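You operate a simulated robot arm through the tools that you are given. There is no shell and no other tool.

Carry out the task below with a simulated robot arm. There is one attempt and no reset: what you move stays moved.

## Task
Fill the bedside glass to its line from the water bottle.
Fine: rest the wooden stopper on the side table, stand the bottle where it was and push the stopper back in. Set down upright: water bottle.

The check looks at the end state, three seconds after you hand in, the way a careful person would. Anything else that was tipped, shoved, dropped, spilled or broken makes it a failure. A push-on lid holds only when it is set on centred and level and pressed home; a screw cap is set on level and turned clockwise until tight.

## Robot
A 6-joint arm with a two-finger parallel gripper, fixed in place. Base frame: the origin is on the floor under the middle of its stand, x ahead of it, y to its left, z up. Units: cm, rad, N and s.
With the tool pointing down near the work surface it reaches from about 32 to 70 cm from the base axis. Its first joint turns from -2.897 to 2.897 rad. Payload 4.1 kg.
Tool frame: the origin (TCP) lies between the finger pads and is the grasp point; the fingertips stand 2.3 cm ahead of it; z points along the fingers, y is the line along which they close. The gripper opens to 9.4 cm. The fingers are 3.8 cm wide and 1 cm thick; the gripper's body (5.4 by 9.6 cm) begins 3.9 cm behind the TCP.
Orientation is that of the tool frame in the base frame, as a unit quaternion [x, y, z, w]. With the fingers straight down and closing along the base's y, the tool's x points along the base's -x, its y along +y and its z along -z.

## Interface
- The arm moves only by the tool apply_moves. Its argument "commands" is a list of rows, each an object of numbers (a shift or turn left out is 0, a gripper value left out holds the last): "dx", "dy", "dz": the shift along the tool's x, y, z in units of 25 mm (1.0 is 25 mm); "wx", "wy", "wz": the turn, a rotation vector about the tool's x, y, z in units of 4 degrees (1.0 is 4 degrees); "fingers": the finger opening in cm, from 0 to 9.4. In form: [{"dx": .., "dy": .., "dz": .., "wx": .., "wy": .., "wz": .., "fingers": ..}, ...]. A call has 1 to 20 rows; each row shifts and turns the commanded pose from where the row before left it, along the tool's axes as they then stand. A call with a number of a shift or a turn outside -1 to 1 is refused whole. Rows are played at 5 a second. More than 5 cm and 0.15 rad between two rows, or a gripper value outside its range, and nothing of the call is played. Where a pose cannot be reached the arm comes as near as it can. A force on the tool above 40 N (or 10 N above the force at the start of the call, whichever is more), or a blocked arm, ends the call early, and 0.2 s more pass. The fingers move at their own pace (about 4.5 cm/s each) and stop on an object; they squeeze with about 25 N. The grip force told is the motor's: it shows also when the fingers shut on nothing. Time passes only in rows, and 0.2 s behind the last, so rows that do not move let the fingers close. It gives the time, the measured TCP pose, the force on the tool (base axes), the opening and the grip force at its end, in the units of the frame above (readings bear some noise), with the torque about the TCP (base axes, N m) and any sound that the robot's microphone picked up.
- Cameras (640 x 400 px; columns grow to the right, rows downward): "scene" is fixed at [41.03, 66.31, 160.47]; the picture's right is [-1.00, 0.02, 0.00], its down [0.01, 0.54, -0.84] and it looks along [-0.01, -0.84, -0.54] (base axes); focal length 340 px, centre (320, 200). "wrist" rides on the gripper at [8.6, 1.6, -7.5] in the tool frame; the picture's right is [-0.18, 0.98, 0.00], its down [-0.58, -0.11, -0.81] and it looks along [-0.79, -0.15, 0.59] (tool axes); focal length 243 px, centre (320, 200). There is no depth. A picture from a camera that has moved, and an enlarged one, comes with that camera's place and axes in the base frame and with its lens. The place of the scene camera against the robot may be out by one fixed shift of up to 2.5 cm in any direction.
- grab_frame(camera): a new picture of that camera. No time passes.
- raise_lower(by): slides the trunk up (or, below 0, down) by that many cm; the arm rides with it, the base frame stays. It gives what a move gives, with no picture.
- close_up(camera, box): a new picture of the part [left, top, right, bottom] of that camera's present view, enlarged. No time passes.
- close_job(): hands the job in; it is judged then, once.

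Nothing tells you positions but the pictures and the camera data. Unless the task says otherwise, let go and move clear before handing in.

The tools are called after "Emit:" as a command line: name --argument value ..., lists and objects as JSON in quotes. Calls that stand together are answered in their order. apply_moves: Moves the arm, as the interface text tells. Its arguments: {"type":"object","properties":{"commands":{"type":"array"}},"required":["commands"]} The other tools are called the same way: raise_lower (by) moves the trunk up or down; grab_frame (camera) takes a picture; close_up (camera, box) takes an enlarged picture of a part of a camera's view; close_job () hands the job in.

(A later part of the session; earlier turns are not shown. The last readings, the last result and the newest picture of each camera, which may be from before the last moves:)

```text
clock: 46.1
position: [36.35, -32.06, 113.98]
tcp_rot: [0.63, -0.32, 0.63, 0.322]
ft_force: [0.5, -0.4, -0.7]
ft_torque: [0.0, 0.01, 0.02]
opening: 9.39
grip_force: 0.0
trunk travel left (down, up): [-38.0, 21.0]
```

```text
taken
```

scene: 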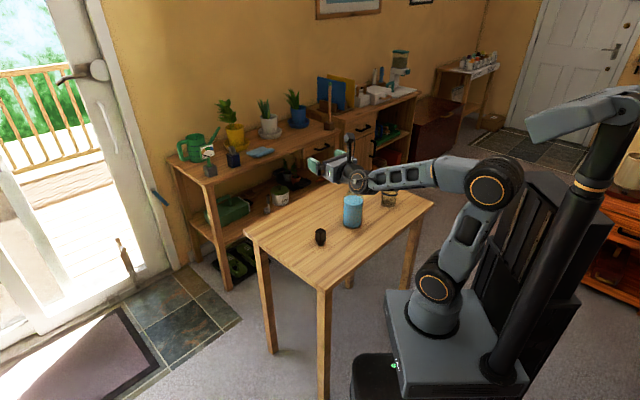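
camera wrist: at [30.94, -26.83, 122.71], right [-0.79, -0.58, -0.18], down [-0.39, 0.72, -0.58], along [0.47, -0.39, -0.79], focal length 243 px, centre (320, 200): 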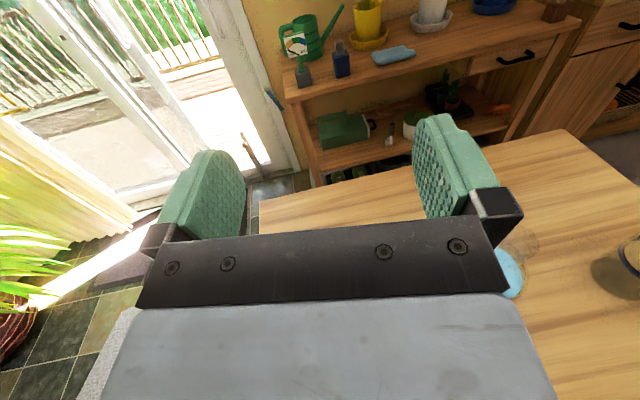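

Emit:
raise_lower --by -13

Emit:
apply_moves --commands '[{"dx": 0.8}, {"dx": 0.8}, {"dx": 0.8}, {"dx": 0.8}, {"dx": 0.8}, {"dx": 0.8}, {"dx": 0.4}, {}]'

Emit:
raise_lower --by -13

Emit:
apply_moves --commands '[{"dx": 0.8}, {"dx": 0.8}, {"dx": 0.8}, {"dx": 0.8}, {"dx": 0.8}, {"dx": 0.8}, {"dx": 0.4}, {}]'

Emit:
grab_frame --camera "scene"

Emit:
grab_frame --camera "wrist"

```text
clock: 47.7
position: [36.3, -31.99, 100.9]
tcp_rot: [0.63, -0.32, 0.63, 0.322]
ft_force: [0.7, 0.5, 0.0]
ft_torque: [0.01, 0.02, 0.03]
opening: 9.41
grip_force: 0.1
trunk travel left (down, up): [-25.0, 34.0]
```

```text
clock: 49.5
position: [36.53, -32.03, 114.09]
tcp_rot: [0.63, -0.321, 0.63, 0.322]
ft_force: [-0.6, -0.7, 0.0]
ft_torque: [0.01, -0.03, -0.02]
opening: 9.42
grip_force: 0.0
trunk travel left (down, up): [-25.0, 34.0]
```

```text
clock: 51.1
position: [36.53, -31.99, 100.92]
tcp_rot: [0.63, -0.321, 0.63, 0.322]
ft_force: [-0.4, -0.7, 0.2]
ft_torque: [-0.02, 0.0, 0.02]
opening: 9.39
grip_force: 0.0
trunk travel left (down, up): [-12.0, 47.0]
```

```text
clock: 52.9
position: [36.6, -31.99, 113.79]
tcp_rot: [0.631, -0.319, 0.63, 0.321]
ft_force: [0.0, -0.4, 0.2]
ft_torque: [0.0, -0.02, -0.03]
opening: 9.41
grip_force: 0.1
trunk travel left (down, up): [-12.0, 47.0]
```

```text
taken
```

scene: 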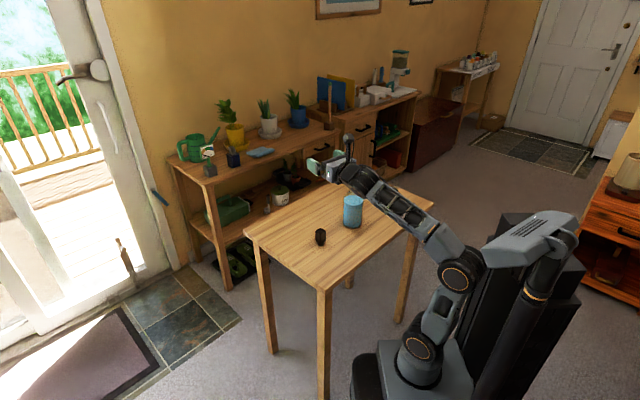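

```text
taken
camera wrist: at [31.0, -26.87, 122.53], right [-0.79, -0.58, -0.18], down [-0.39, 0.72, -0.58], along [0.47, -0.39, -0.79], focal length 243 px, centre (320, 200)
```

wrist: 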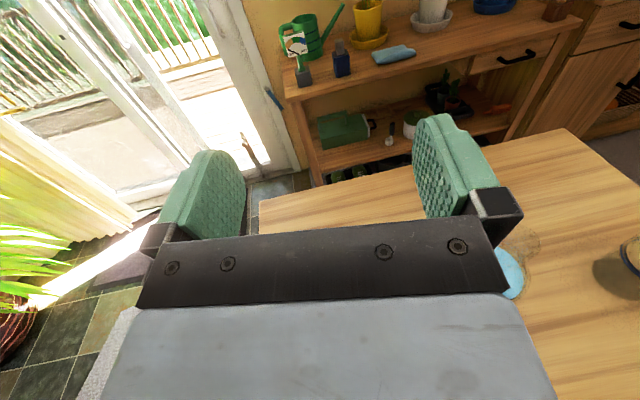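

The trunk is now low and the arm has room. At this height I'll slide across and back so the bottle sits straight ahead of the gripper and visible to the camera.

Emit:
apply_moves --commands '[{"dy": 0.8, "dz": -0.5}, {"dy": 0.8, "dz": -0.5}, {"dy": 0.8, "dz": -0.5}, {"dy": 0.8, "dz": -0.5}, {"dy": 0.8, "dz": -0.5}, {"dy": 0.8, "dz": -0.5}, {"dy": 0.8, "dz": -0.5}, {"dy": 0.8, "dz": -0.5}, {}]'

Emit:
grab_frame --camera "wrist"

Emit:
grab_frame --camera "scene"

```text
clock: 54.9
position: [27.06, -27.9, 112.14]
tcp_rot: [0.638, -0.326, 0.62, 0.319]
ft_force: [0.0, 0.8, 0.7]
ft_torque: [-0.01, -0.01, -0.03]
opening: 9.4
grip_force: 0.1
out of reach, approached as far as the arm can: row 3, 4, 5, 6, 7, 8
trunk travel left (down, up): [-12.0, 47.0]
```

```text
taken
camera wrist: at [21.65, -22.87, 120.93], right [-0.8, -0.57, -0.18], down [-0.39, 0.73, -0.56], along [0.45, -0.38, -0.81], focal length 243 px, centre (320, 200)
```

wrist: 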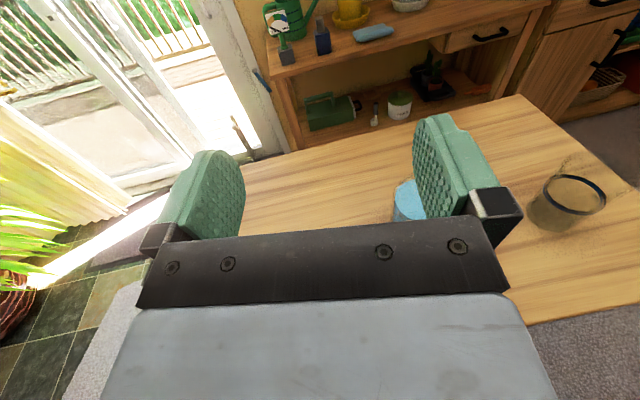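

```text
taken
```

scene: 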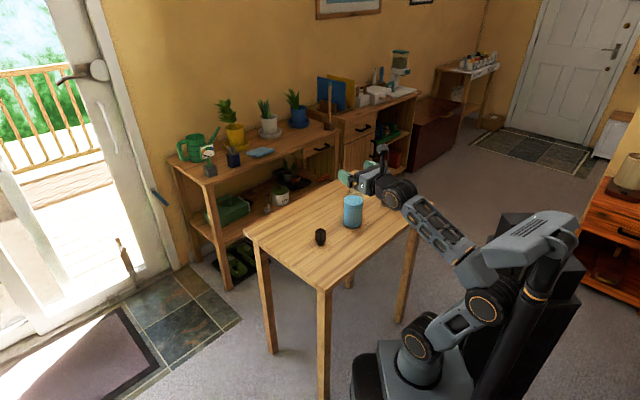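

The arm hit another limit, with the elbow leaning back and the wrist close to singular. A more sideways approach heading (about -85°) keeps the wrist farther out, so I'll turn the tool there first, then bring the trunk up to a middle height.

Emit:
apply_moves --commands '[{"wx": -1}, {"wx": -1}, {"wx": -1}, {"wx": -1}, {"wx": -1}, {"wx": -1}, {"wx": -1}, {"wx": -0.75}, {}]'

Emit:
grab_frame --camera "scene"

```text
clock: 56.9
position: [26.48, -27.07, 113.16]
tcp_rot: [0.521, -0.477, 0.522, 0.478]
ft_force: [0.0, 0.2, -1.1]
ft_torque: [0.01, 0.0, 0.03]
opening: 9.39
grip_force: 0.1
trunk travel left (down, up): [-12.0, 47.0]
```

```text
taken
```

scene: 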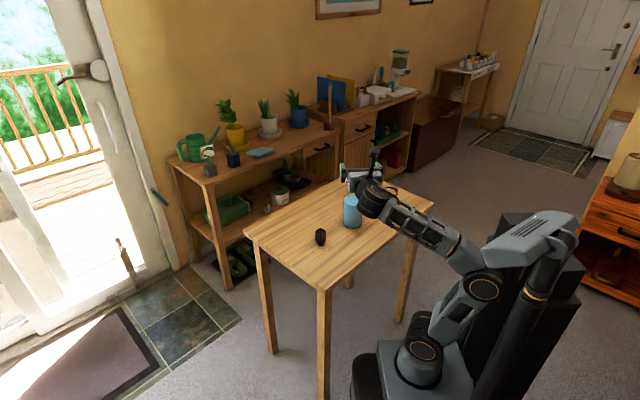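

The heading is now (0.09, -1.0) and level. I'll raise the trunk 12 cm, then lower the TCP to about z=105 with the bottle ahead of it and take a look.

Emit:
raise_lower --by 12

Emit:
apply_moves --commands '[{"dx": -0.8}, {"dx": -0.8}, {"dx": -0.8}, {"dx": -0.8}, {"dx": -0.8}, {"dx": -0.8}, {"dx": -0.8}, {"dx": -0.8}, {"dx": -0.8}, {"dx": -0.8}, {}]'

Emit:
grab_frame --camera "scene"

Emit:
grab_frame --camera "wrist"

```text
clock: 58.4
position: [26.5, -27.15, 125.15]
tcp_rot: [0.521, -0.477, 0.521, 0.479]
ft_force: [0.7, -0.1, 0.0]
ft_torque: [-0.03, 0.02, 0.0]
opening: 9.4
grip_force: 0.1
trunk travel left (down, up): [-24.0, 35.0]
```

```text
clock: 60.8
position: [26.38, -27.03, 105.05]
tcp_rot: [0.522, -0.476, 0.521, 0.479]
ft_force: [0.5, -0.1, -0.1]
ft_torque: [-0.02, 0.0, 0.01]
opening: 9.39
grip_force: 0.1
trunk travel left (down, up): [-24.0, 35.0]
```

```text
taken
```

scene: 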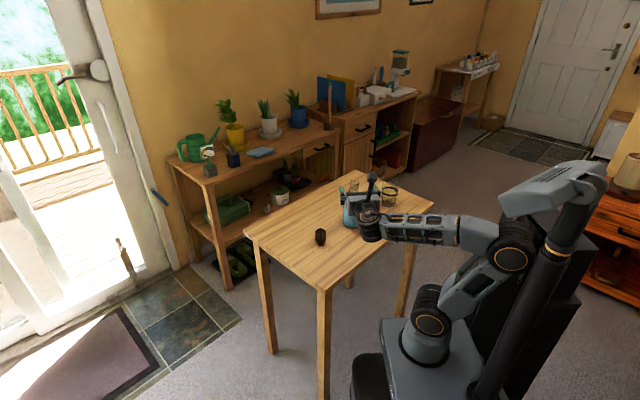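

```text
taken
camera wrist: at [24.14, -19.69, 113.78], right [-0.98, -0.09, -0.18], down [0.04, 0.81, -0.58], along [0.2, -0.58, -0.79], focal length 243 px, centre (320, 200)
```

wrist: 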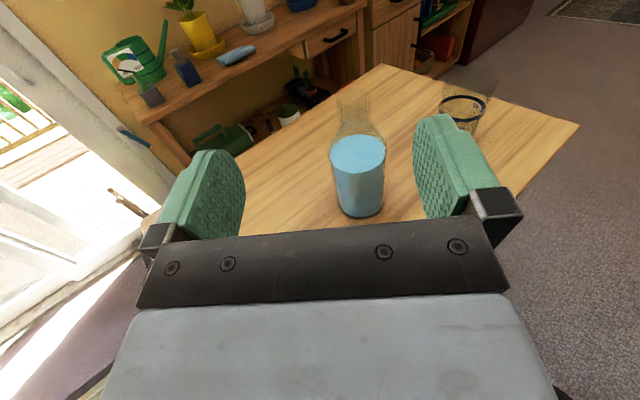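

The bottle sits between the fingers ahead, and the glass is visible to the right. I'll zoom in to measure both.

Emit:
close_up --camera "wrist" --box '[290, 70, 430, 230]'

Emit:
close_up --camera "wrist" --box '[420, 70, 520, 140]'

```text
2.50 times, centred on (360, 150) of wrist
camera zoom: at [24.14, -19.69, 113.78], right [-0.98, -0.09, -0.18], down [0.04, 0.81, -0.58], along [0.2, -0.58, -0.79], focal length 606 px, centre (220, 325)
```

zoom: 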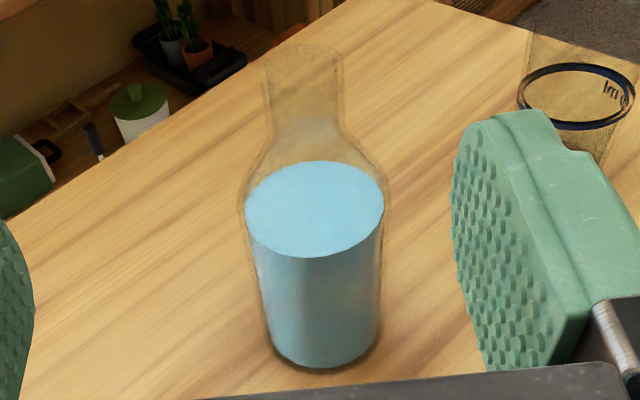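

```text
5.71 times, centred on (470, 105) of wrist
camera zoom: at [24.14, -19.69, 113.78], right [-0.98, -0.09, -0.18], down [0.04, 0.81, -0.58], along [0.2, -0.58, -0.79], focal length 1386 px, centre (-537, 743)
```

zoom: 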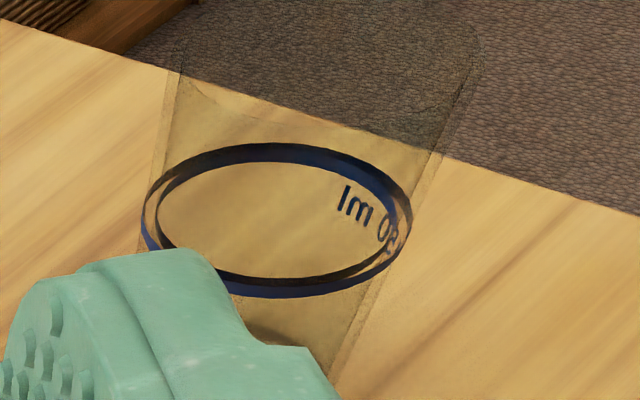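

Everything agrees: bottle axis (25.5, -43.9), body about 7.9 cm wide, water surface z≈90.7; glass centre (8.2, -57.7), line z≈86, rim z≈91. I'll line up laterally and move forward over the bottle at z=105, then descend around it with the fingers fully open.

Emit:
apply_moves --commands '[{"dy": 0.5}, {"dy": 0.456}, {"dz": 0.8}, {"dz": 0.8}, {"dz": 0.8}, {"dz": 0.8}, {}]'

Emit:
grab_frame --camera "wrist"

Emit:
close_up --camera "scene" --box '[300, 130, 460, 250]'

```text
clock: 62.4
position: [24.68, -35.28, 105.12]
tcp_rot: [0.521, -0.477, 0.522, 0.478]
ft_force: [0.6, 0.3, 0.1]
ft_torque: [0.03, 0.0, 0.01]
opening: 9.4
grip_force: 0.1
trunk travel left (down, up): [-24.0, 35.0]
```

```text
taken
camera wrist: at [22.49, -28.03, 113.84], right [-0.98, -0.09, -0.18], down [0.04, 0.81, -0.58], along [0.2, -0.58, -0.79], focal length 243 px, centre (320, 200)
```

wrist: 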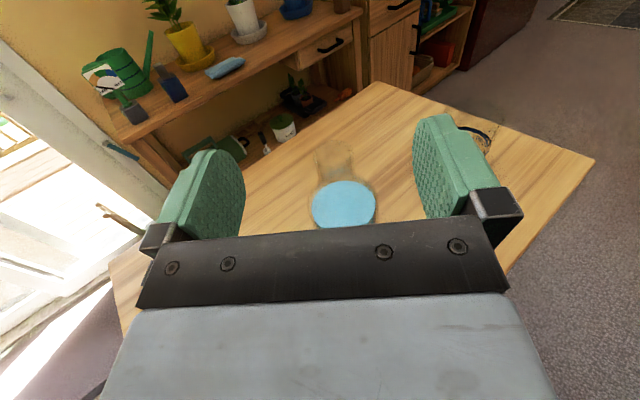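

```text
3.33 times, centred on (380, 190) of scene
camera zoom: at [41.03, 66.31, 160.47], right [-1.0, 0.02, 0.0], down [0.01, 0.54, -0.84], along [-0.01, -0.84, -0.54], focal length 1132 px, centre (120, 233)
```

zoom: 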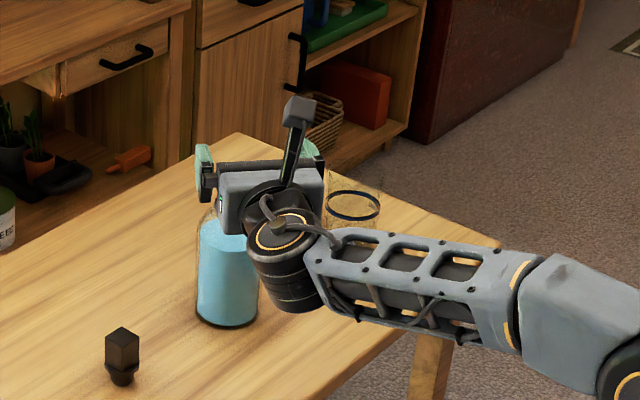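

Emit:
close_up --camera "scene" --box '[345, 155, 415, 230]'

Emit:
grab_frame --camera "scene"

```text
5.33 times, centred on (380, 192) of scene
camera zoom: at [41.03, 66.31, 160.47], right [-1.0, 0.02, 0.0], down [0.01, 0.54, -0.84], along [-0.01, -0.84, -0.54], focal length 1811 px, centre (0, 240)
```

zoom: 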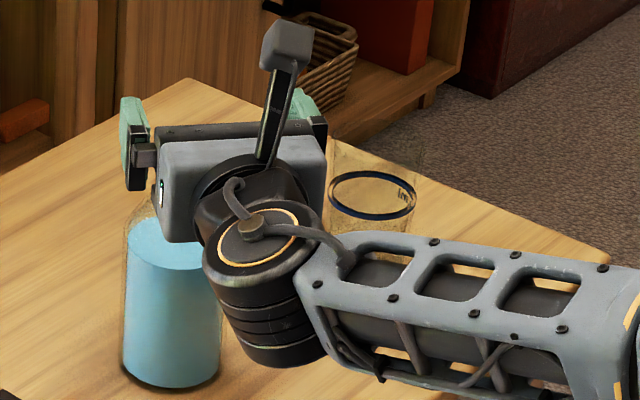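

```text
taken
```

scene: 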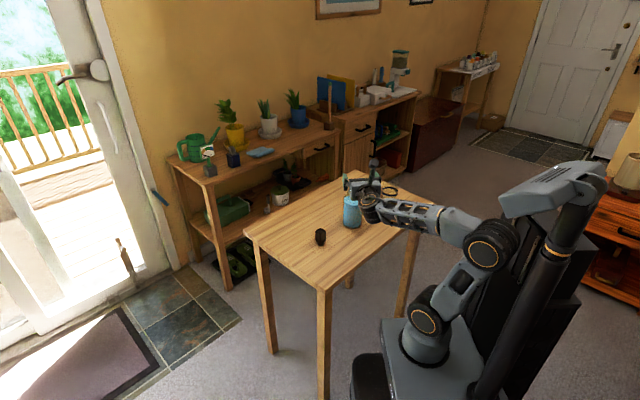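

The wrist housing extends about 4.5 cm below the tool axis, so a grip height near z≈88 leaves clearance over the table. I'll move forward over the bottle and check from both cameras before going down.

Emit:
apply_moves --commands '[{"dz": 0.8}, {"dz": 0.8}, {"dz": 0.8}, {"dz": 0.68}, {}]'

Emit:
grab_frame --camera "wrist"

Emit:
close_up --camera "scene" --box '[320, 130, 420, 230]'

```text
clock: 63.6
position: [25.49, -43.11, 105.13]
tcp_rot: [0.521, -0.477, 0.522, 0.478]
ft_force: [-0.3, 1.1, -0.2]
ft_torque: [0.04, 0.03, 0.02]
opening: 9.41
grip_force: 0.0
trunk travel left (down, up): [-24.0, 35.0]
```

```text
taken
camera wrist: at [23.16, -35.65, 113.81], right [-0.98, -0.09, -0.18], down [0.04, 0.81, -0.58], along [0.2, -0.58, -0.79], focal length 243 px, centre (320, 200)
```

wrist: 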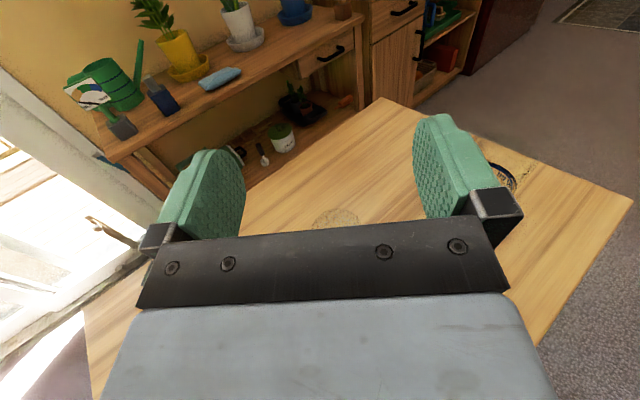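

```text
4.00 times, centred on (370, 180) of scene
camera zoom: at [41.03, 66.31, 160.47], right [-1.0, 0.02, 0.0], down [0.01, 0.54, -0.84], along [-0.01, -0.84, -0.54], focal length 1358 px, centre (120, 280)
```

zoom: 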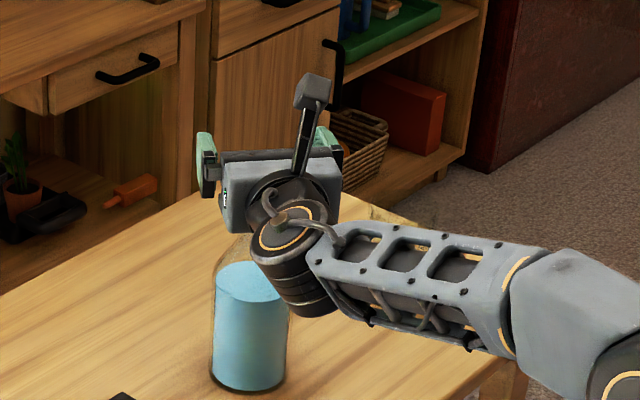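

The bottle mouth is centred at (25.5, -43.8), right between the fingers and about 0.9 cm ahead of the TCP. Going down around the bottle now.

Emit:
apply_moves --commands '[{"dx": -0.5}, {"dx": -0.5}, {"dx": -0.5}, {"dx": -0.5}, {"dx": -0.5}, {"dx": -0.5}, {"dx": -0.5}, {}]'

Emit:
grab_frame --camera "wrist"

Emit:
close_up --camera "scene" --box '[320, 150, 420, 250]'

```text
clock: 65.4
position: [25.41, -43.08, 96.43]
tcp_rot: [0.521, -0.477, 0.521, 0.479]
ft_force: [0.3, 0.9, 1.3]
ft_torque: [0.0, 0.0, 0.01]
opening: 9.4
grip_force: 0.1
trunk travel left (down, up): [-24.0, 35.0]
```

```text
taken
camera wrist: at [23.08, -35.78, 105.06], right [-0.98, -0.09, -0.18], down [0.04, 0.81, -0.58], along [0.2, -0.58, -0.79], focal length 243 px, centre (320, 200)
```

wrist: 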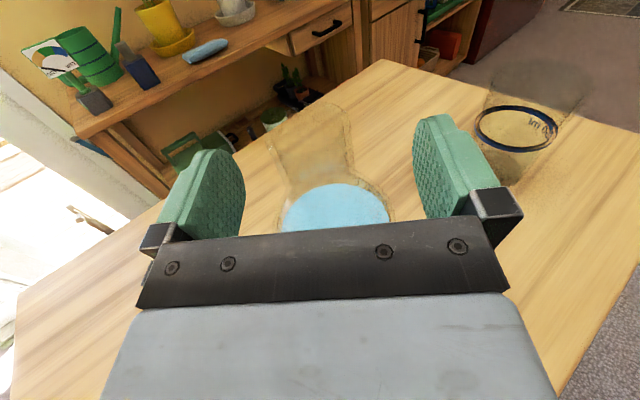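

```text
4.00 times, centred on (370, 200) of scene
camera zoom: at [41.03, 66.31, 160.47], right [-1.0, 0.02, 0.0], down [0.01, 0.54, -0.84], along [-0.01, -0.84, -0.54], focal length 1358 px, centre (120, 200)
```

zoom: 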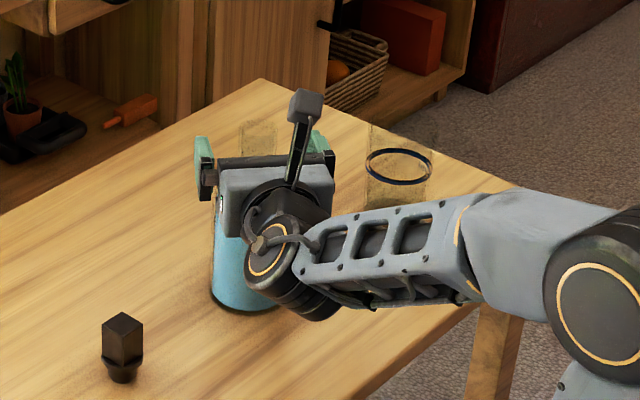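

Emit:
apply_moves --commands '[{"dx": -0.4}, {"dx": -0.4}, {"dx": -0.4}, {"dx": -0.4}, {"dx": -0.4}, {"dx": -0.4}, {"dx": -0.4}, {"dx": -0.4}, {}]'

Emit:
grab_frame --camera "wrist"

Emit:
close_up --camera "scene" --box '[320, 150, 420, 250]'

```text
clock: 67.4
position: [25.43, -42.82, 88.44]
tcp_rot: [0.521, -0.478, 0.521, 0.478]
ft_force: [0.3, -0.9, 0.1]
ft_torque: [0.0, 0.01, 0.01]
opening: 9.42
grip_force: 0.1
trunk travel left (down, up): [-24.0, 35.0]
```

```text
taken
camera wrist: at [23.15, -35.68, 97.14], right [-0.98, -0.09, -0.18], down [0.04, 0.81, -0.58], along [0.2, -0.58, -0.79], focal length 243 px, centre (320, 200)
```

wrist: 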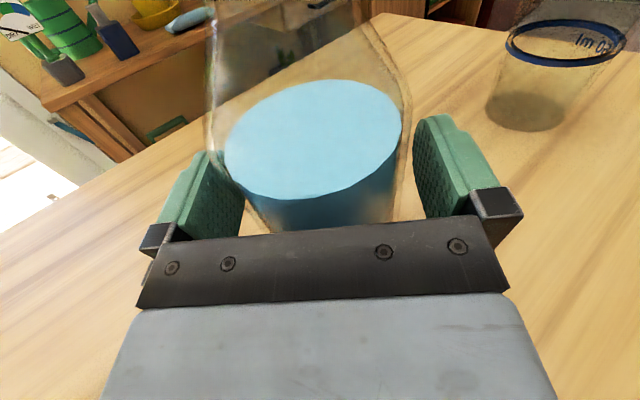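

```text
4.00 times, centred on (370, 200) of scene
camera zoom: at [41.03, 66.31, 160.47], right [-1.0, 0.02, 0.0], down [0.01, 0.54, -0.84], along [-0.01, -0.84, -0.54], focal length 1358 px, centre (120, 200)
```

zoom: 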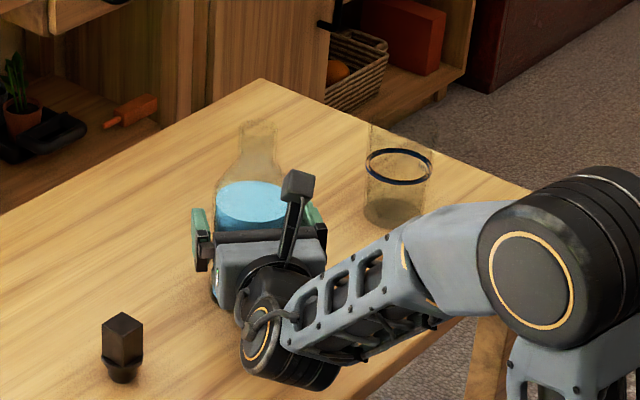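

The bottle is centred between the pads and the wrist clears the table. Closing on the bottle body.

Emit:
apply_moves --commands '[{"fingers": 8.6}, {}, {"fingers": 8.2}, {}, {"fingers": 7.0}, {}, {}]'

Emit:
grab_frame --camera "wrist"

```text
clock: 69.0
position: [25.47, -42.93, 88.55]
tcp_rot: [0.521, -0.477, 0.522, 0.478]
ft_force: [1.1, 0.4, -0.5]
ft_torque: [0.08, -0.36, -0.01]
opening: 7.94
grip_force: 24.9
trunk travel left (down, up): [-24.0, 35.0]
```

```text
taken
camera wrist: at [23.16, -35.68, 97.16], right [-0.98, -0.09, -0.18], down [0.04, 0.81, -0.58], along [0.2, -0.58, -0.79], focal length 243 px, centre (320, 200)
```

wrist: 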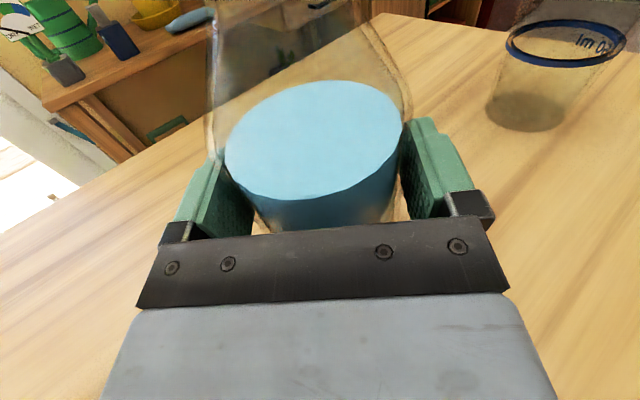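

The bottle is held at 7.94 cm. Before lifting, I'll take a close look at the glass to pin down its rim height.

Emit:
close_up --camera "wrist" --box '[470, 0, 640, 140]'

Emit:
close_up --camera "scene" --box '[370, 170, 410, 210]'

```text
2.86 times, centred on (555, 70) of wrist
camera zoom: at [23.16, -35.68, 97.16], right [-0.98, -0.09, -0.18], down [0.04, 0.81, -0.58], along [0.2, -0.58, -0.79], focal length 693 px, centre (-351, 571)
```

zoom: 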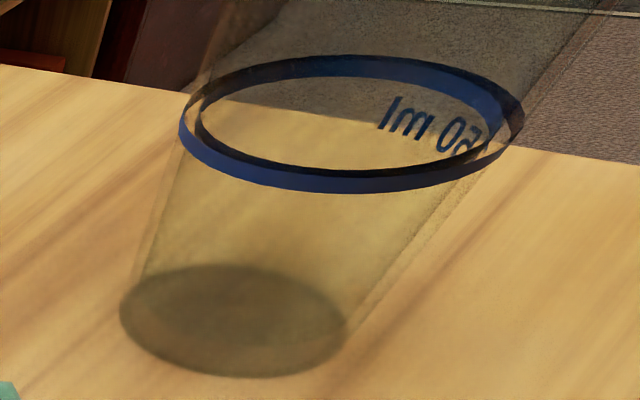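

```text
10.00 times, centred on (390, 190) of scene
camera zoom: at [41.03, 66.31, 160.47], right [-1.0, 0.02, 0.0], down [0.01, 0.54, -0.84], along [-0.01, -0.84, -0.54], focal length 3396 px, centre (-380, 300)
```

zoom: 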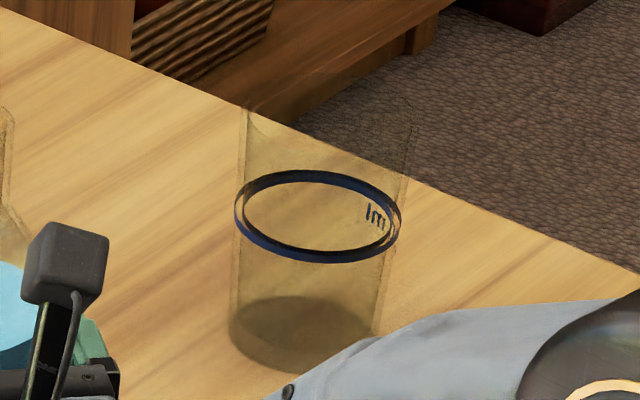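

The line reads about 160 ml; ring at (8.1, -57.6, 86), rim near z≈91.2. Now I'll lift the bottle a little to check the grip.

Emit:
apply_moves --commands '[{"dx": 0.1}, {"dx": 0.2}, {"dx": 0.3}, {}]'

Emit:
grab_frame --camera "wrist"

Emit:
close_up --camera "scene" --box '[320, 150, 420, 250]'

```text
clock: 70.0
position: [25.41, -42.91, 89.74]
tcp_rot: [0.522, -0.477, 0.52, 0.479]
ft_force: [0.4, 0.5, -6.7]
ft_torque: [0.05, -0.01, 0.0]
opening: 7.94
grip_force: 24.1
trunk travel left (down, up): [-24.0, 35.0]
```

```text
taken
camera wrist: at [23.22, -35.68, 98.49], right [-0.98, -0.09, -0.18], down [0.04, 0.81, -0.58], along [0.2, -0.58, -0.79], focal length 243 px, centre (320, 200)
```

wrist: 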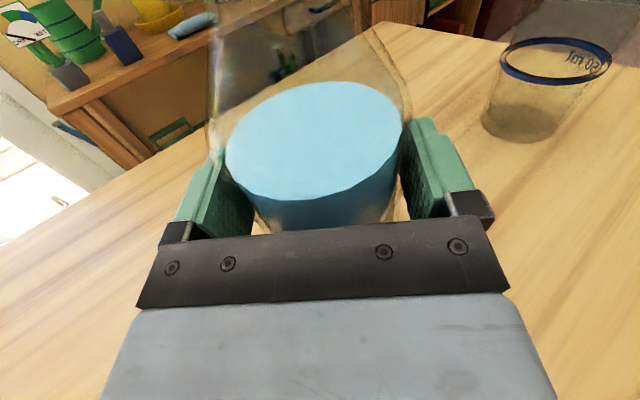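

```text
4.00 times, centred on (370, 200) of scene
camera zoom: at [41.03, 66.31, 160.47], right [-1.0, 0.02, 0.0], down [0.01, 0.54, -0.84], along [-0.01, -0.84, -0.54], focal length 1358 px, centre (120, 200)
```

zoom: 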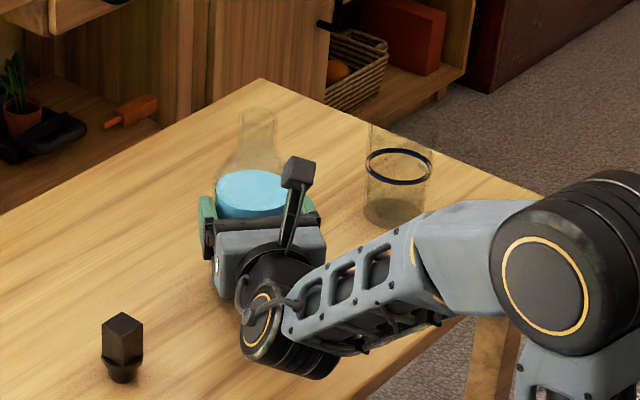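

The bottle is held securely, weighing about 6.7 N. I'll raise it to z≈96 and carry it slowly toward the glass, keeping it upright and off to the glass's left.

Emit:
apply_moves --commands '[{"dx": 0.4}, {"dx": 0.4}, {"dx": 0.4}, {"dx": 0.4}, {"dx": 0.4}, {"dx": 0.44}, {}]'

Emit:
apply_moves --commands '[{"dy": 0.1, "dz": 0.16}, {"dy": 0.2, "dz": 0.33}, {"dy": 0.2, "dz": 0.33}, {"dy": 0.2, "dz": 0.33}, {"dy": 0.2, "dz": 0.33}, {"dy": 0.2, "dz": 0.33}, {"dy": 0.2, "dz": 0.33}, {"dy": 0.2, "dz": 0.33}, {"dy": 0.2, "dz": 0.33}, {"dy": 0.2, "dz": 0.33}, {"dy": 0.2, "dz": 0.33}, {"dy": 0.2, "dz": 0.33}, {"dy": 0.2, "dz": 0.33}, {"dy": 0.2, "dz": 0.33}, {"dy": 0.2, "dz": 0.26}, {"dy": 0.1, "dz": 0.17}, {}]'

Emit:
grab_frame --camera "wrist"

Emit:
close_up --camera "scene" --box '[320, 140, 430, 240]'

```text
clock: 71.6
position: [25.33, -43.04, 95.81]
tcp_rot: [0.522, -0.477, 0.521, 0.478]
ft_force: [0.6, 0.2, -8.6]
ft_torque: [0.07, 0.03, 0.02]
opening: 7.89
grip_force: 25.0
trunk travel left (down, up): [-24.0, 35.0]
```

```text
clock: 75.2
position: [19.05, -55.85, 95.85]
tcp_rot: [0.522, -0.477, 0.521, 0.478]
ft_force: [0.8, 0.4, -7.9]
ft_torque: [0.08, 0.02, 0.01]
opening: 7.91
grip_force: 25.1
trunk travel left (down, up): [-24.0, 35.0]
```

```text
taken
camera wrist: at [16.8, -48.5, 104.64], right [-0.98, -0.09, -0.18], down [0.04, 0.81, -0.58], along [0.2, -0.58, -0.79], focal length 243 px, centre (320, 200)
```

wrist: 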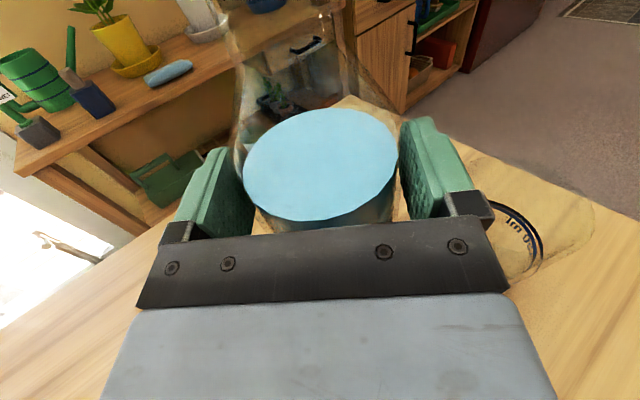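

```text
4.00 times, centred on (375, 190) of scene
camera zoom: at [41.03, 66.31, 160.47], right [-1.0, 0.02, 0.0], down [0.01, 0.54, -0.84], along [-0.01, -0.84, -0.54], focal length 1358 px, centre (100, 240)
```

zoom: 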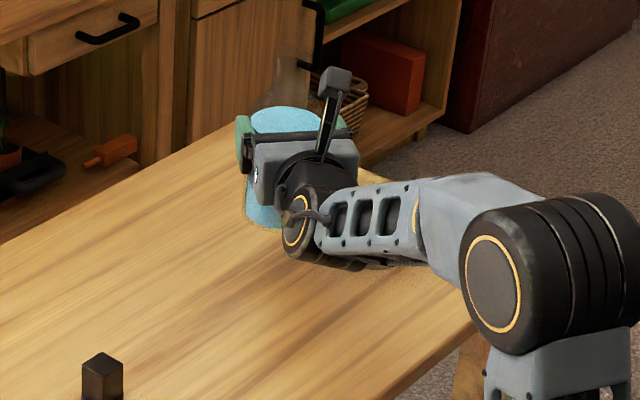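

The bottle is held upright beside the glass, but the forearm blocks the scene camera's view of the glass. I'll lift the arm 12 cm and lower the trunk 12 cm, which flattens the forearm and should open that line of sight.

Emit:
apply_moves --commands '[{"dx": 0.3}, {"dx": 0.5}, {"dx": 0.5}, {"dx": 0.5}, {"dx": 0.5}, {"dx": 0.5}, {"dx": 0.5}, {"dx": 0.5}, {"dx": 0.5}, {"dx": 0.5}, {}]'

Emit:
raise_lower --by -12

Emit:
grab_frame --camera "scene"

Emit:
close_up --camera "scene" --box '[320, 140, 430, 240]'

```text
clock: 77.6
position: [18.88, -55.74, 108.0]
tcp_rot: [0.522, -0.477, 0.521, 0.478]
ft_force: [0.5, -0.1, -7.9]
ft_torque: [0.08, -0.01, -0.01]
opening: 7.89
grip_force: 24.8
trunk travel left (down, up): [-24.0, 35.0]
```

```text
clock: 79.1
position: [18.94, -55.7, 95.93]
tcp_rot: [0.522, -0.476, 0.522, 0.478]
ft_force: [0.4, -0.1, -7.4]
ft_torque: [0.09, -0.01, -0.03]
opening: 7.89
grip_force: 24.7
trunk travel left (down, up): [-12.0, 47.0]
```

```text
taken
```

scene: 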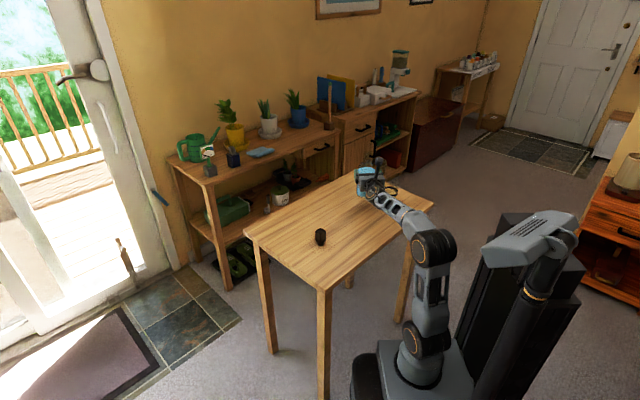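

```text
4.00 times, centred on (375, 190) of scene
camera zoom: at [41.03, 66.31, 160.47], right [-1.0, 0.02, 0.0], down [0.01, 0.54, -0.84], along [-0.01, -0.84, -0.54], focal length 1358 px, centre (100, 240)
```

zoom: 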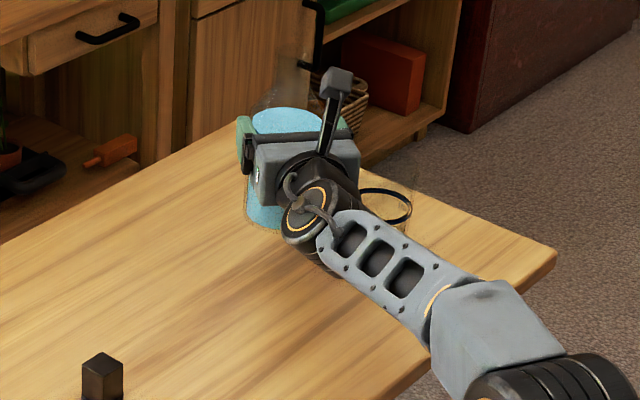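

The glass ring is now partly visible past the wrist. I'll tilt the bottle to 45° in place first, well short of pouring, and check.

Emit:
apply_moves --commands '[{"wz": 0.4}, {"wz": 0.75}, {"wz": 0.75}, {"wz": 0.75}, {"wz": 0.75}, {"wz": 0.75}, {"wz": 0.75}, {"wz": 0.75}, {"wz": 0.75}, {"wz": 0.75}, {"wz": 0.75}, {"wz": 0.75}, {"wz": 0.75}, {"wz": 0.75}, {"wz": 0.75}, {"wz": 0.35}, {}]'

Emit:
close_up --camera "scene" --box '[335, 140, 425, 220]'

Emit:
grab_frame --camera "wrist"

```text
clock: 82.7
position: [18.91, -55.73, 95.95]
tcp_rot: [0.299, -0.641, 0.665, 0.241]
ft_force: [0.1, 0.5, -8.4]
ft_torque: [0.07, 0.16, -0.01]
opening: 7.91
grip_force: 25.1
trunk travel left (down, up): [-12.0, 47.0]
```

```text
5.00 times, centred on (380, 180) of scene
camera zoom: at [41.03, 66.31, 160.47], right [-1.0, 0.02, 0.0], down [0.01, 0.54, -0.84], along [-0.01, -0.84, -0.54], focal length 1698 px, centre (20, 300)
```

zoom: 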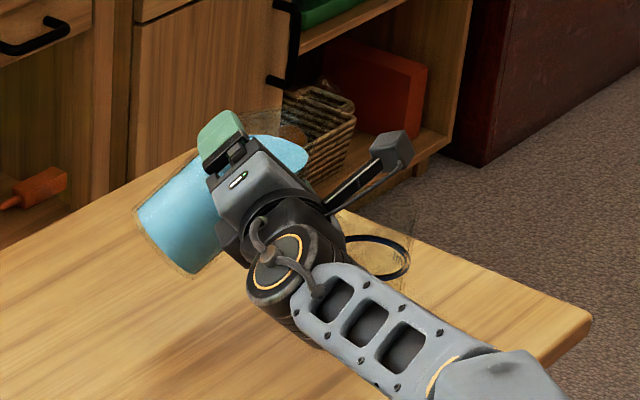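

```text
taken
camera wrist: at [11.05, -48.89, 100.91], right [-0.56, -0.05, -0.82], down [0.42, 0.85, -0.33], along [0.71, -0.53, -0.46], focal length 243 px, centre (320, 200)
```

wrist: 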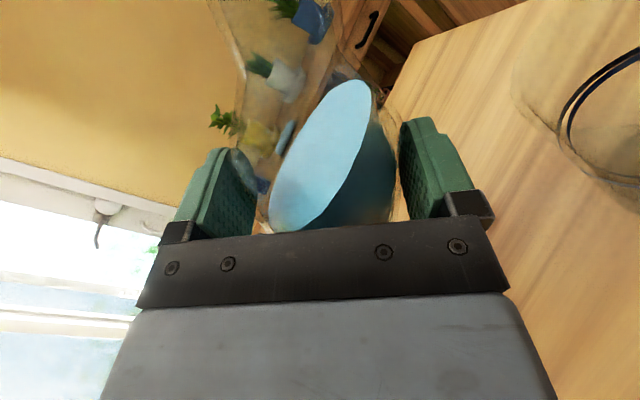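

The tilt works, but the gripper's camera would end up right between the scene camera and the glass. I'll swing the heading 30° further clockwise about the vertical so the glass stays visible while pouring.

Emit:
apply_moves --commands '[{"wx": -0.53, "wy": 0.53}, {"wx": -0.53, "wy": 0.53}, {"wx": -0.53, "wy": 0.53}, {"wx": -0.53, "wy": 0.53}, {"wx": -0.53, "wy": 0.53}, {"wx": -0.53, "wy": 0.53}, {"wx": -0.53, "wy": 0.53}, {"wx": -0.53, "wy": 0.53}, {"wx": -0.53, "wy": 0.53}, {"wx": -0.53, "wy": 0.53}, {}]'

Emit:
close_up --camera "scene" --box '[335, 140, 425, 220]'

Emit:
grab_frame --camera "wrist"

```text
clock: 85.1
position: [18.86, -55.69, 95.88]
tcp_rot: [-0.123, 0.696, -0.58, -0.405]
ft_force: [-0.1, 0.2, -8.0]
ft_torque: [0.14, 0.11, 0.0]
opening: 7.94
grip_force: 25.2
trunk travel left (down, up): [-12.0, 47.0]
```

```text
5.00 times, centred on (380, 180) of scene
camera zoom: at [41.03, 66.31, 160.47], right [-1.0, 0.02, 0.0], down [0.01, 0.54, -0.84], along [-0.01, -0.84, -0.54], focal length 1698 px, centre (20, 300)
```

zoom: 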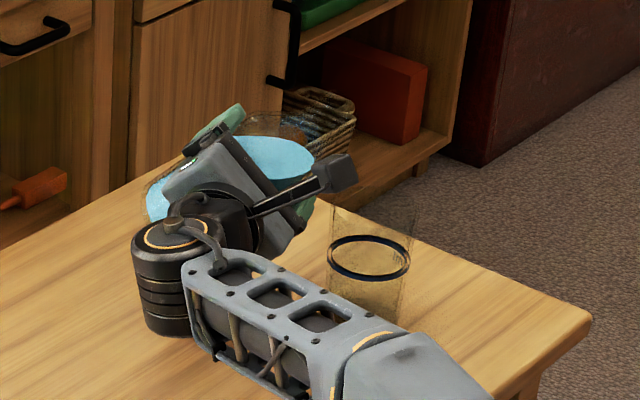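

```text
taken
camera wrist: at [15.51, -45.91, 100.91], right [-0.51, 0.24, -0.82], down [0.78, 0.52, -0.34], along [0.35, -0.82, -0.46], focal length 243 px, centre (320, 200)
```

wrist: 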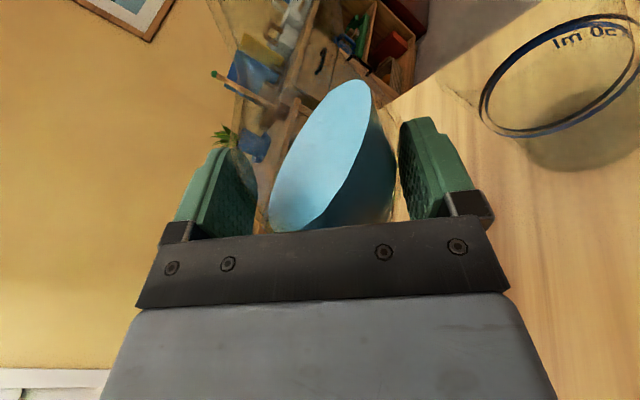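

Both cameras now see the glass clearly. I'll slide the bottle to its pouring position, still high at 45°, then tilt to 64°, which by my estimate is still before any water leaves.

Emit:
apply_moves --commands '[{"dx": -0.108, "dy": -0.108, "dz": 0.352}, {"dx": -0.108, "dy": -0.108, "dz": 0.352}, {"dx": -0.108, "dy": -0.108, "dz": 0.352}, {"dx": -0.108, "dy": -0.108, "dz": 0.352}, {"dx": -0.108, "dy": -0.108, "dz": 0.352}, {"dx": -0.108, "dy": -0.108, "dz": 0.352}, {}, {"wz": 0.5}, {"wz": 0.75}, {"wz": 0.75}, {"wz": 0.75}, {"wz": 0.75}, {"wz": 0.75}, {"wz": 0.5}, {}]'

Emit:
close_up --camera "scene" --box '[335, 140, 425, 220]'

Emit:
grab_frame --camera "wrist"

```text
clock: 88.3
position: [18.76, -61.47, 95.99]
tcp_rot: [-0.007, 0.706, -0.639, -0.304]
ft_force: [-0.2, 0.4, -7.9]
ft_torque: [0.19, 0.15, -0.03]
opening: 7.91
grip_force: 25.2
trunk travel left (down, up): [-12.0, 47.0]
```

```text
5.00 times, centred on (380, 180) of scene
camera zoom: at [41.03, 66.31, 160.47], right [-1.0, 0.02, 0.0], down [0.01, 0.54, -0.84], along [-0.01, -0.84, -0.54], focal length 1698 px, centre (20, 300)
```

zoom: 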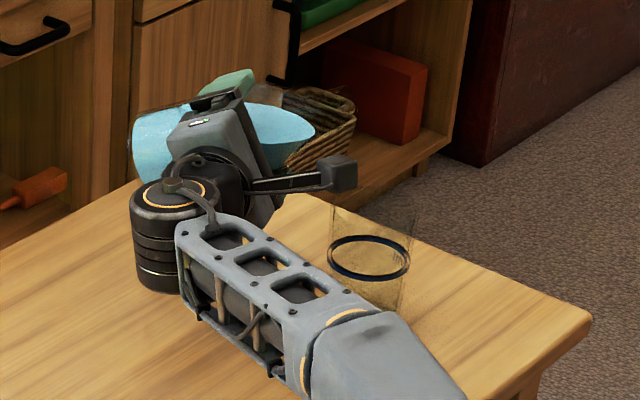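

```text
taken
camera wrist: at [14.29, -51.09, 98.37], right [-0.24, 0.11, -0.96], down [0.86, 0.49, -0.16], along [0.46, -0.86, -0.21], focal length 243 px, centre (320, 200)
```

wrist: 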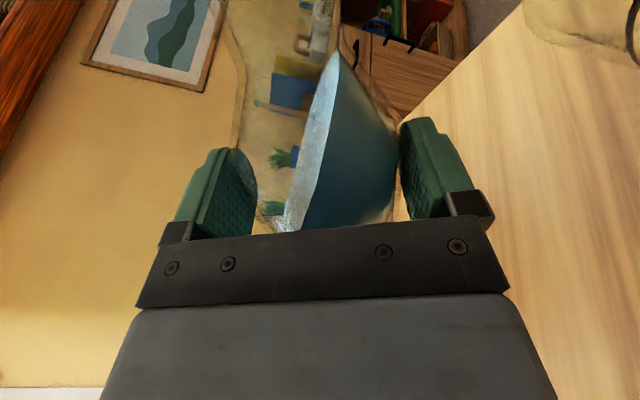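

The bottle is at 64° with the lip above the glass. I'll lower it so the lip sits about 2.5 cm above the rim, just left of the glass centre.

Emit:
apply_moves --commands '[{"dx": -0.1608, "dy": 0.3295}, {"dx": -0.1608, "dy": 0.3295}, {"dx": -0.1608, "dy": 0.3295}, {"dx": -0.1608, "dy": 0.3295}, {"dx": -0.1608, "dy": 0.3295}, {"dx": -0.1608, "dy": 0.3295}, {}]'

Emit:
close_up --camera "scene" --box '[340, 155, 420, 225]'

Emit:
grab_frame --camera "wrist"

```text
clock: 89.9
position: [18.82, -61.67, 90.42]
tcp_rot: [-0.007, 0.706, -0.639, -0.305]
ft_force: [-0.8, -0.2, -7.6]
ft_torque: [0.18, 0.15, -0.03]
opening: 7.94
grip_force: 24.5
trunk travel left (down, up): [-12.0, 47.0]
```

```text
5.71 times, centred on (380, 190) of scene
camera zoom: at [41.03, 66.31, 160.47], right [-1.0, 0.02, 0.0], down [0.01, 0.54, -0.84], along [-0.01, -0.84, -0.54], focal length 1941 px, centre (-23, 257)
```

zoom: 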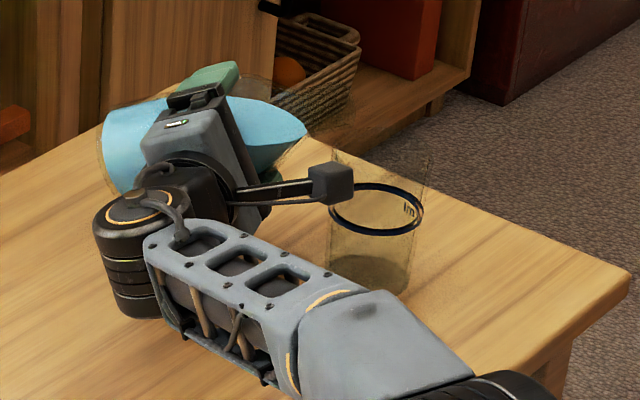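

```text
taken
camera wrist: at [14.31, -51.24, 92.78], right [-0.24, 0.11, -0.96], down [0.86, 0.49, -0.16], along [0.46, -0.86, -0.21], focal length 243 px, centre (320, 200)
```

wrist: 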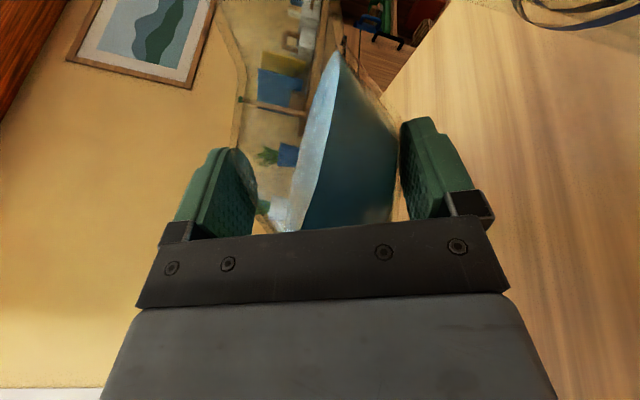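

Emit:
close_up --camera "scene" --box '[365, 160, 415, 210]'

Emit:
close_up --camera "wrist" --box '[300, 0, 640, 120]'

```text
8.00 times, centred on (390, 185) of scene
camera zoom: at [41.03, 66.31, 160.47], right [-1.0, 0.02, 0.0], down [0.01, 0.54, -0.84], along [-0.01, -0.84, -0.54], focal length 2717 px, centre (-240, 320)
```

zoom: 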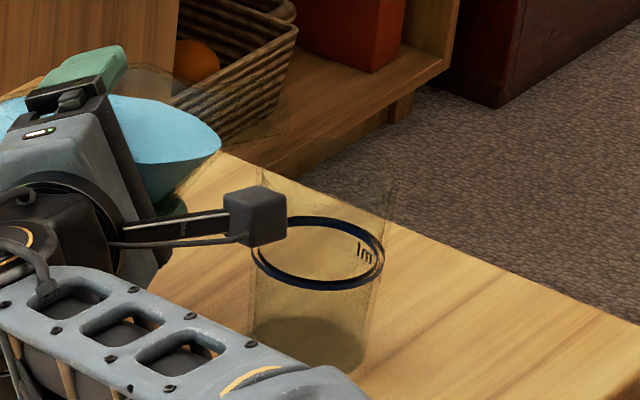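

```text
1.88 times, centred on (470, 60) of wrist
camera zoom: at [14.31, -51.24, 92.78], right [-0.24, 0.11, -0.96], down [0.86, 0.49, -0.16], along [0.46, -0.86, -0.21], focal length 457 px, centre (38, 464)
```

zoom: 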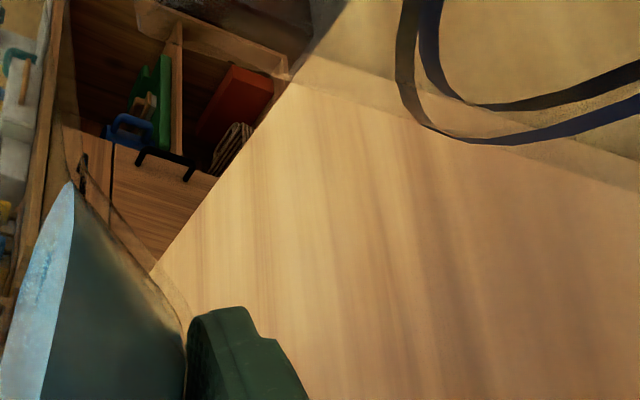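

The lip should be just left of the glass centre, about 2.5 cm above the rim. Now I'll tilt in small steps with the lip held in place, up to 72° first.

Emit:
apply_moves --commands '[{"wz": 0.5, "dx": 0.0249, "dy": -0.1476}, {"wz": 0.5, "dx": 0.0249, "dy": -0.1476}, {"wz": 0.5, "dx": 0.0249, "dy": -0.1476}, {"wz": 0.5, "dx": 0.0249, "dy": -0.1476}, {}, {}]'

Emit:
close_up --camera "scene" --box '[365, 160, 415, 210]'

Emit:
grab_frame --camera "wrist"

```text
clock: 91.3
position: [19.13, -61.73, 91.95]
tcp_rot: [0.041, 0.705, -0.659, -0.258]
ft_force: [0.1, -0.3, -7.3]
ft_torque: [0.17, 0.17, 0.01]
opening: 7.94
grip_force: 24.7
trunk travel left (down, up): [-12.0, 47.0]
```

```text
8.00 times, centred on (390, 185) of scene
camera zoom: at [41.03, 66.31, 160.47], right [-1.0, 0.02, 0.0], down [0.01, 0.54, -0.84], along [-0.01, -0.84, -0.54], focal length 2717 px, centre (-240, 320)
```

zoom: 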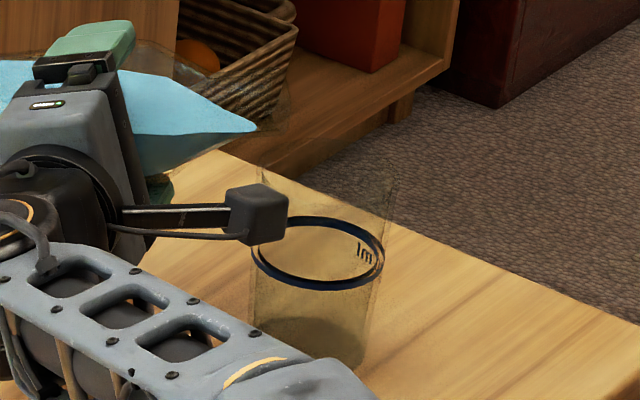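

```text
taken
camera wrist: at [14.37, -51.17, 93.08], right [-0.12, 0.05, -0.99], down [0.87, 0.48, -0.08], along [0.48, -0.87, -0.1], focal length 243 px, centre (320, 200)
```

wrist: 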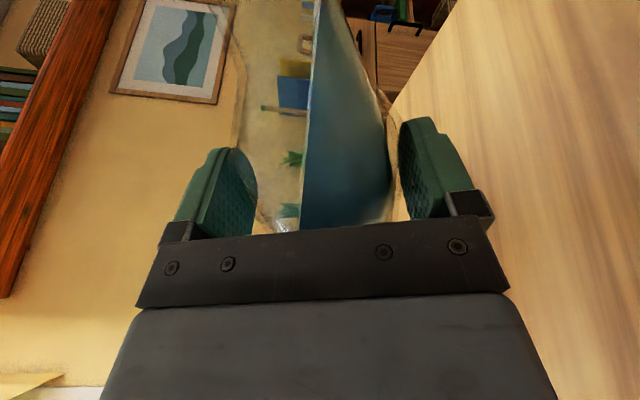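

Water has reached the start of the neck, with nothing poured yet. I'll continue in 1° steps.

Emit:
apply_moves --commands '[{"wz": 0.25, "dx": 0.0118, "dy": -0.0739}, {"wz": 0.25, "dx": 0.0118, "dy": -0.0739}, {"wz": 0.25, "dx": 0.0118, "dy": -0.0739}, {}, {}, {}]'

Emit:
close_up --camera "scene" --box '[365, 160, 415, 210]'

```text
clock: 92.7
position: [19.18, -61.71, 92.29]
tcp_rot: [0.06, 0.703, -0.666, -0.242]
ft_force: [0.6, 0.1, -8.1]
ft_torque: [0.21, 0.19, 0.02]
opening: 7.9
grip_force: 25.0
trunk travel left (down, up): [-12.0, 47.0]
```

```text
8.00 times, centred on (390, 185) of scene
camera zoom: at [41.03, 66.31, 160.47], right [-1.0, 0.02, 0.0], down [0.01, 0.54, -0.84], along [-0.01, -0.84, -0.54], focal length 2717 px, centre (-240, 320)
```

zoom: 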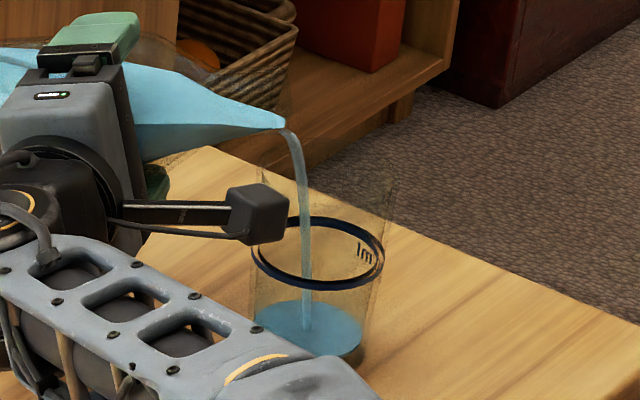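

It has started pouring and the stream falls inside the glass. I'll hold this tilt and watch the level.

Emit:
apply_moves --commands '[{}]'

Emit:
close_up --camera "scene" --box '[365, 160, 415, 210]'

```text
clock: 93.1
position: [19.01, -61.83, 92.36]
tcp_rot: [0.061, 0.704, -0.665, -0.242]
ft_force: [-1.0, 0.4, -8.4]
ft_torque: [0.2, 0.17, 0.01]
opening: 7.92
grip_force: 24.7
trunk travel left (down, up): [-12.0, 47.0]
```

```text
8.00 times, centred on (390, 185) of scene
camera zoom: at [41.03, 66.31, 160.47], right [-1.0, 0.02, 0.0], down [0.01, 0.54, -0.84], along [-0.01, -0.84, -0.54], focal length 2717 px, centre (-240, 320)
```

zoom: 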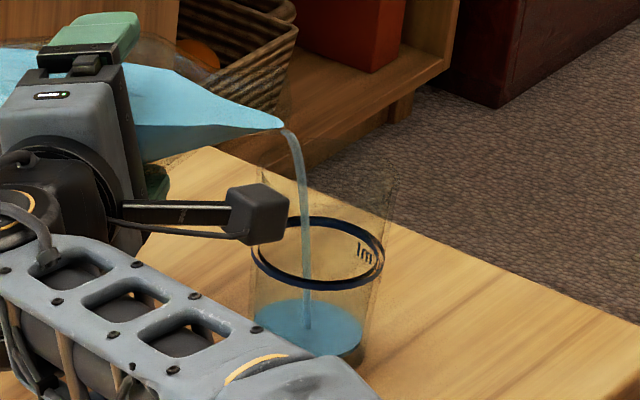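

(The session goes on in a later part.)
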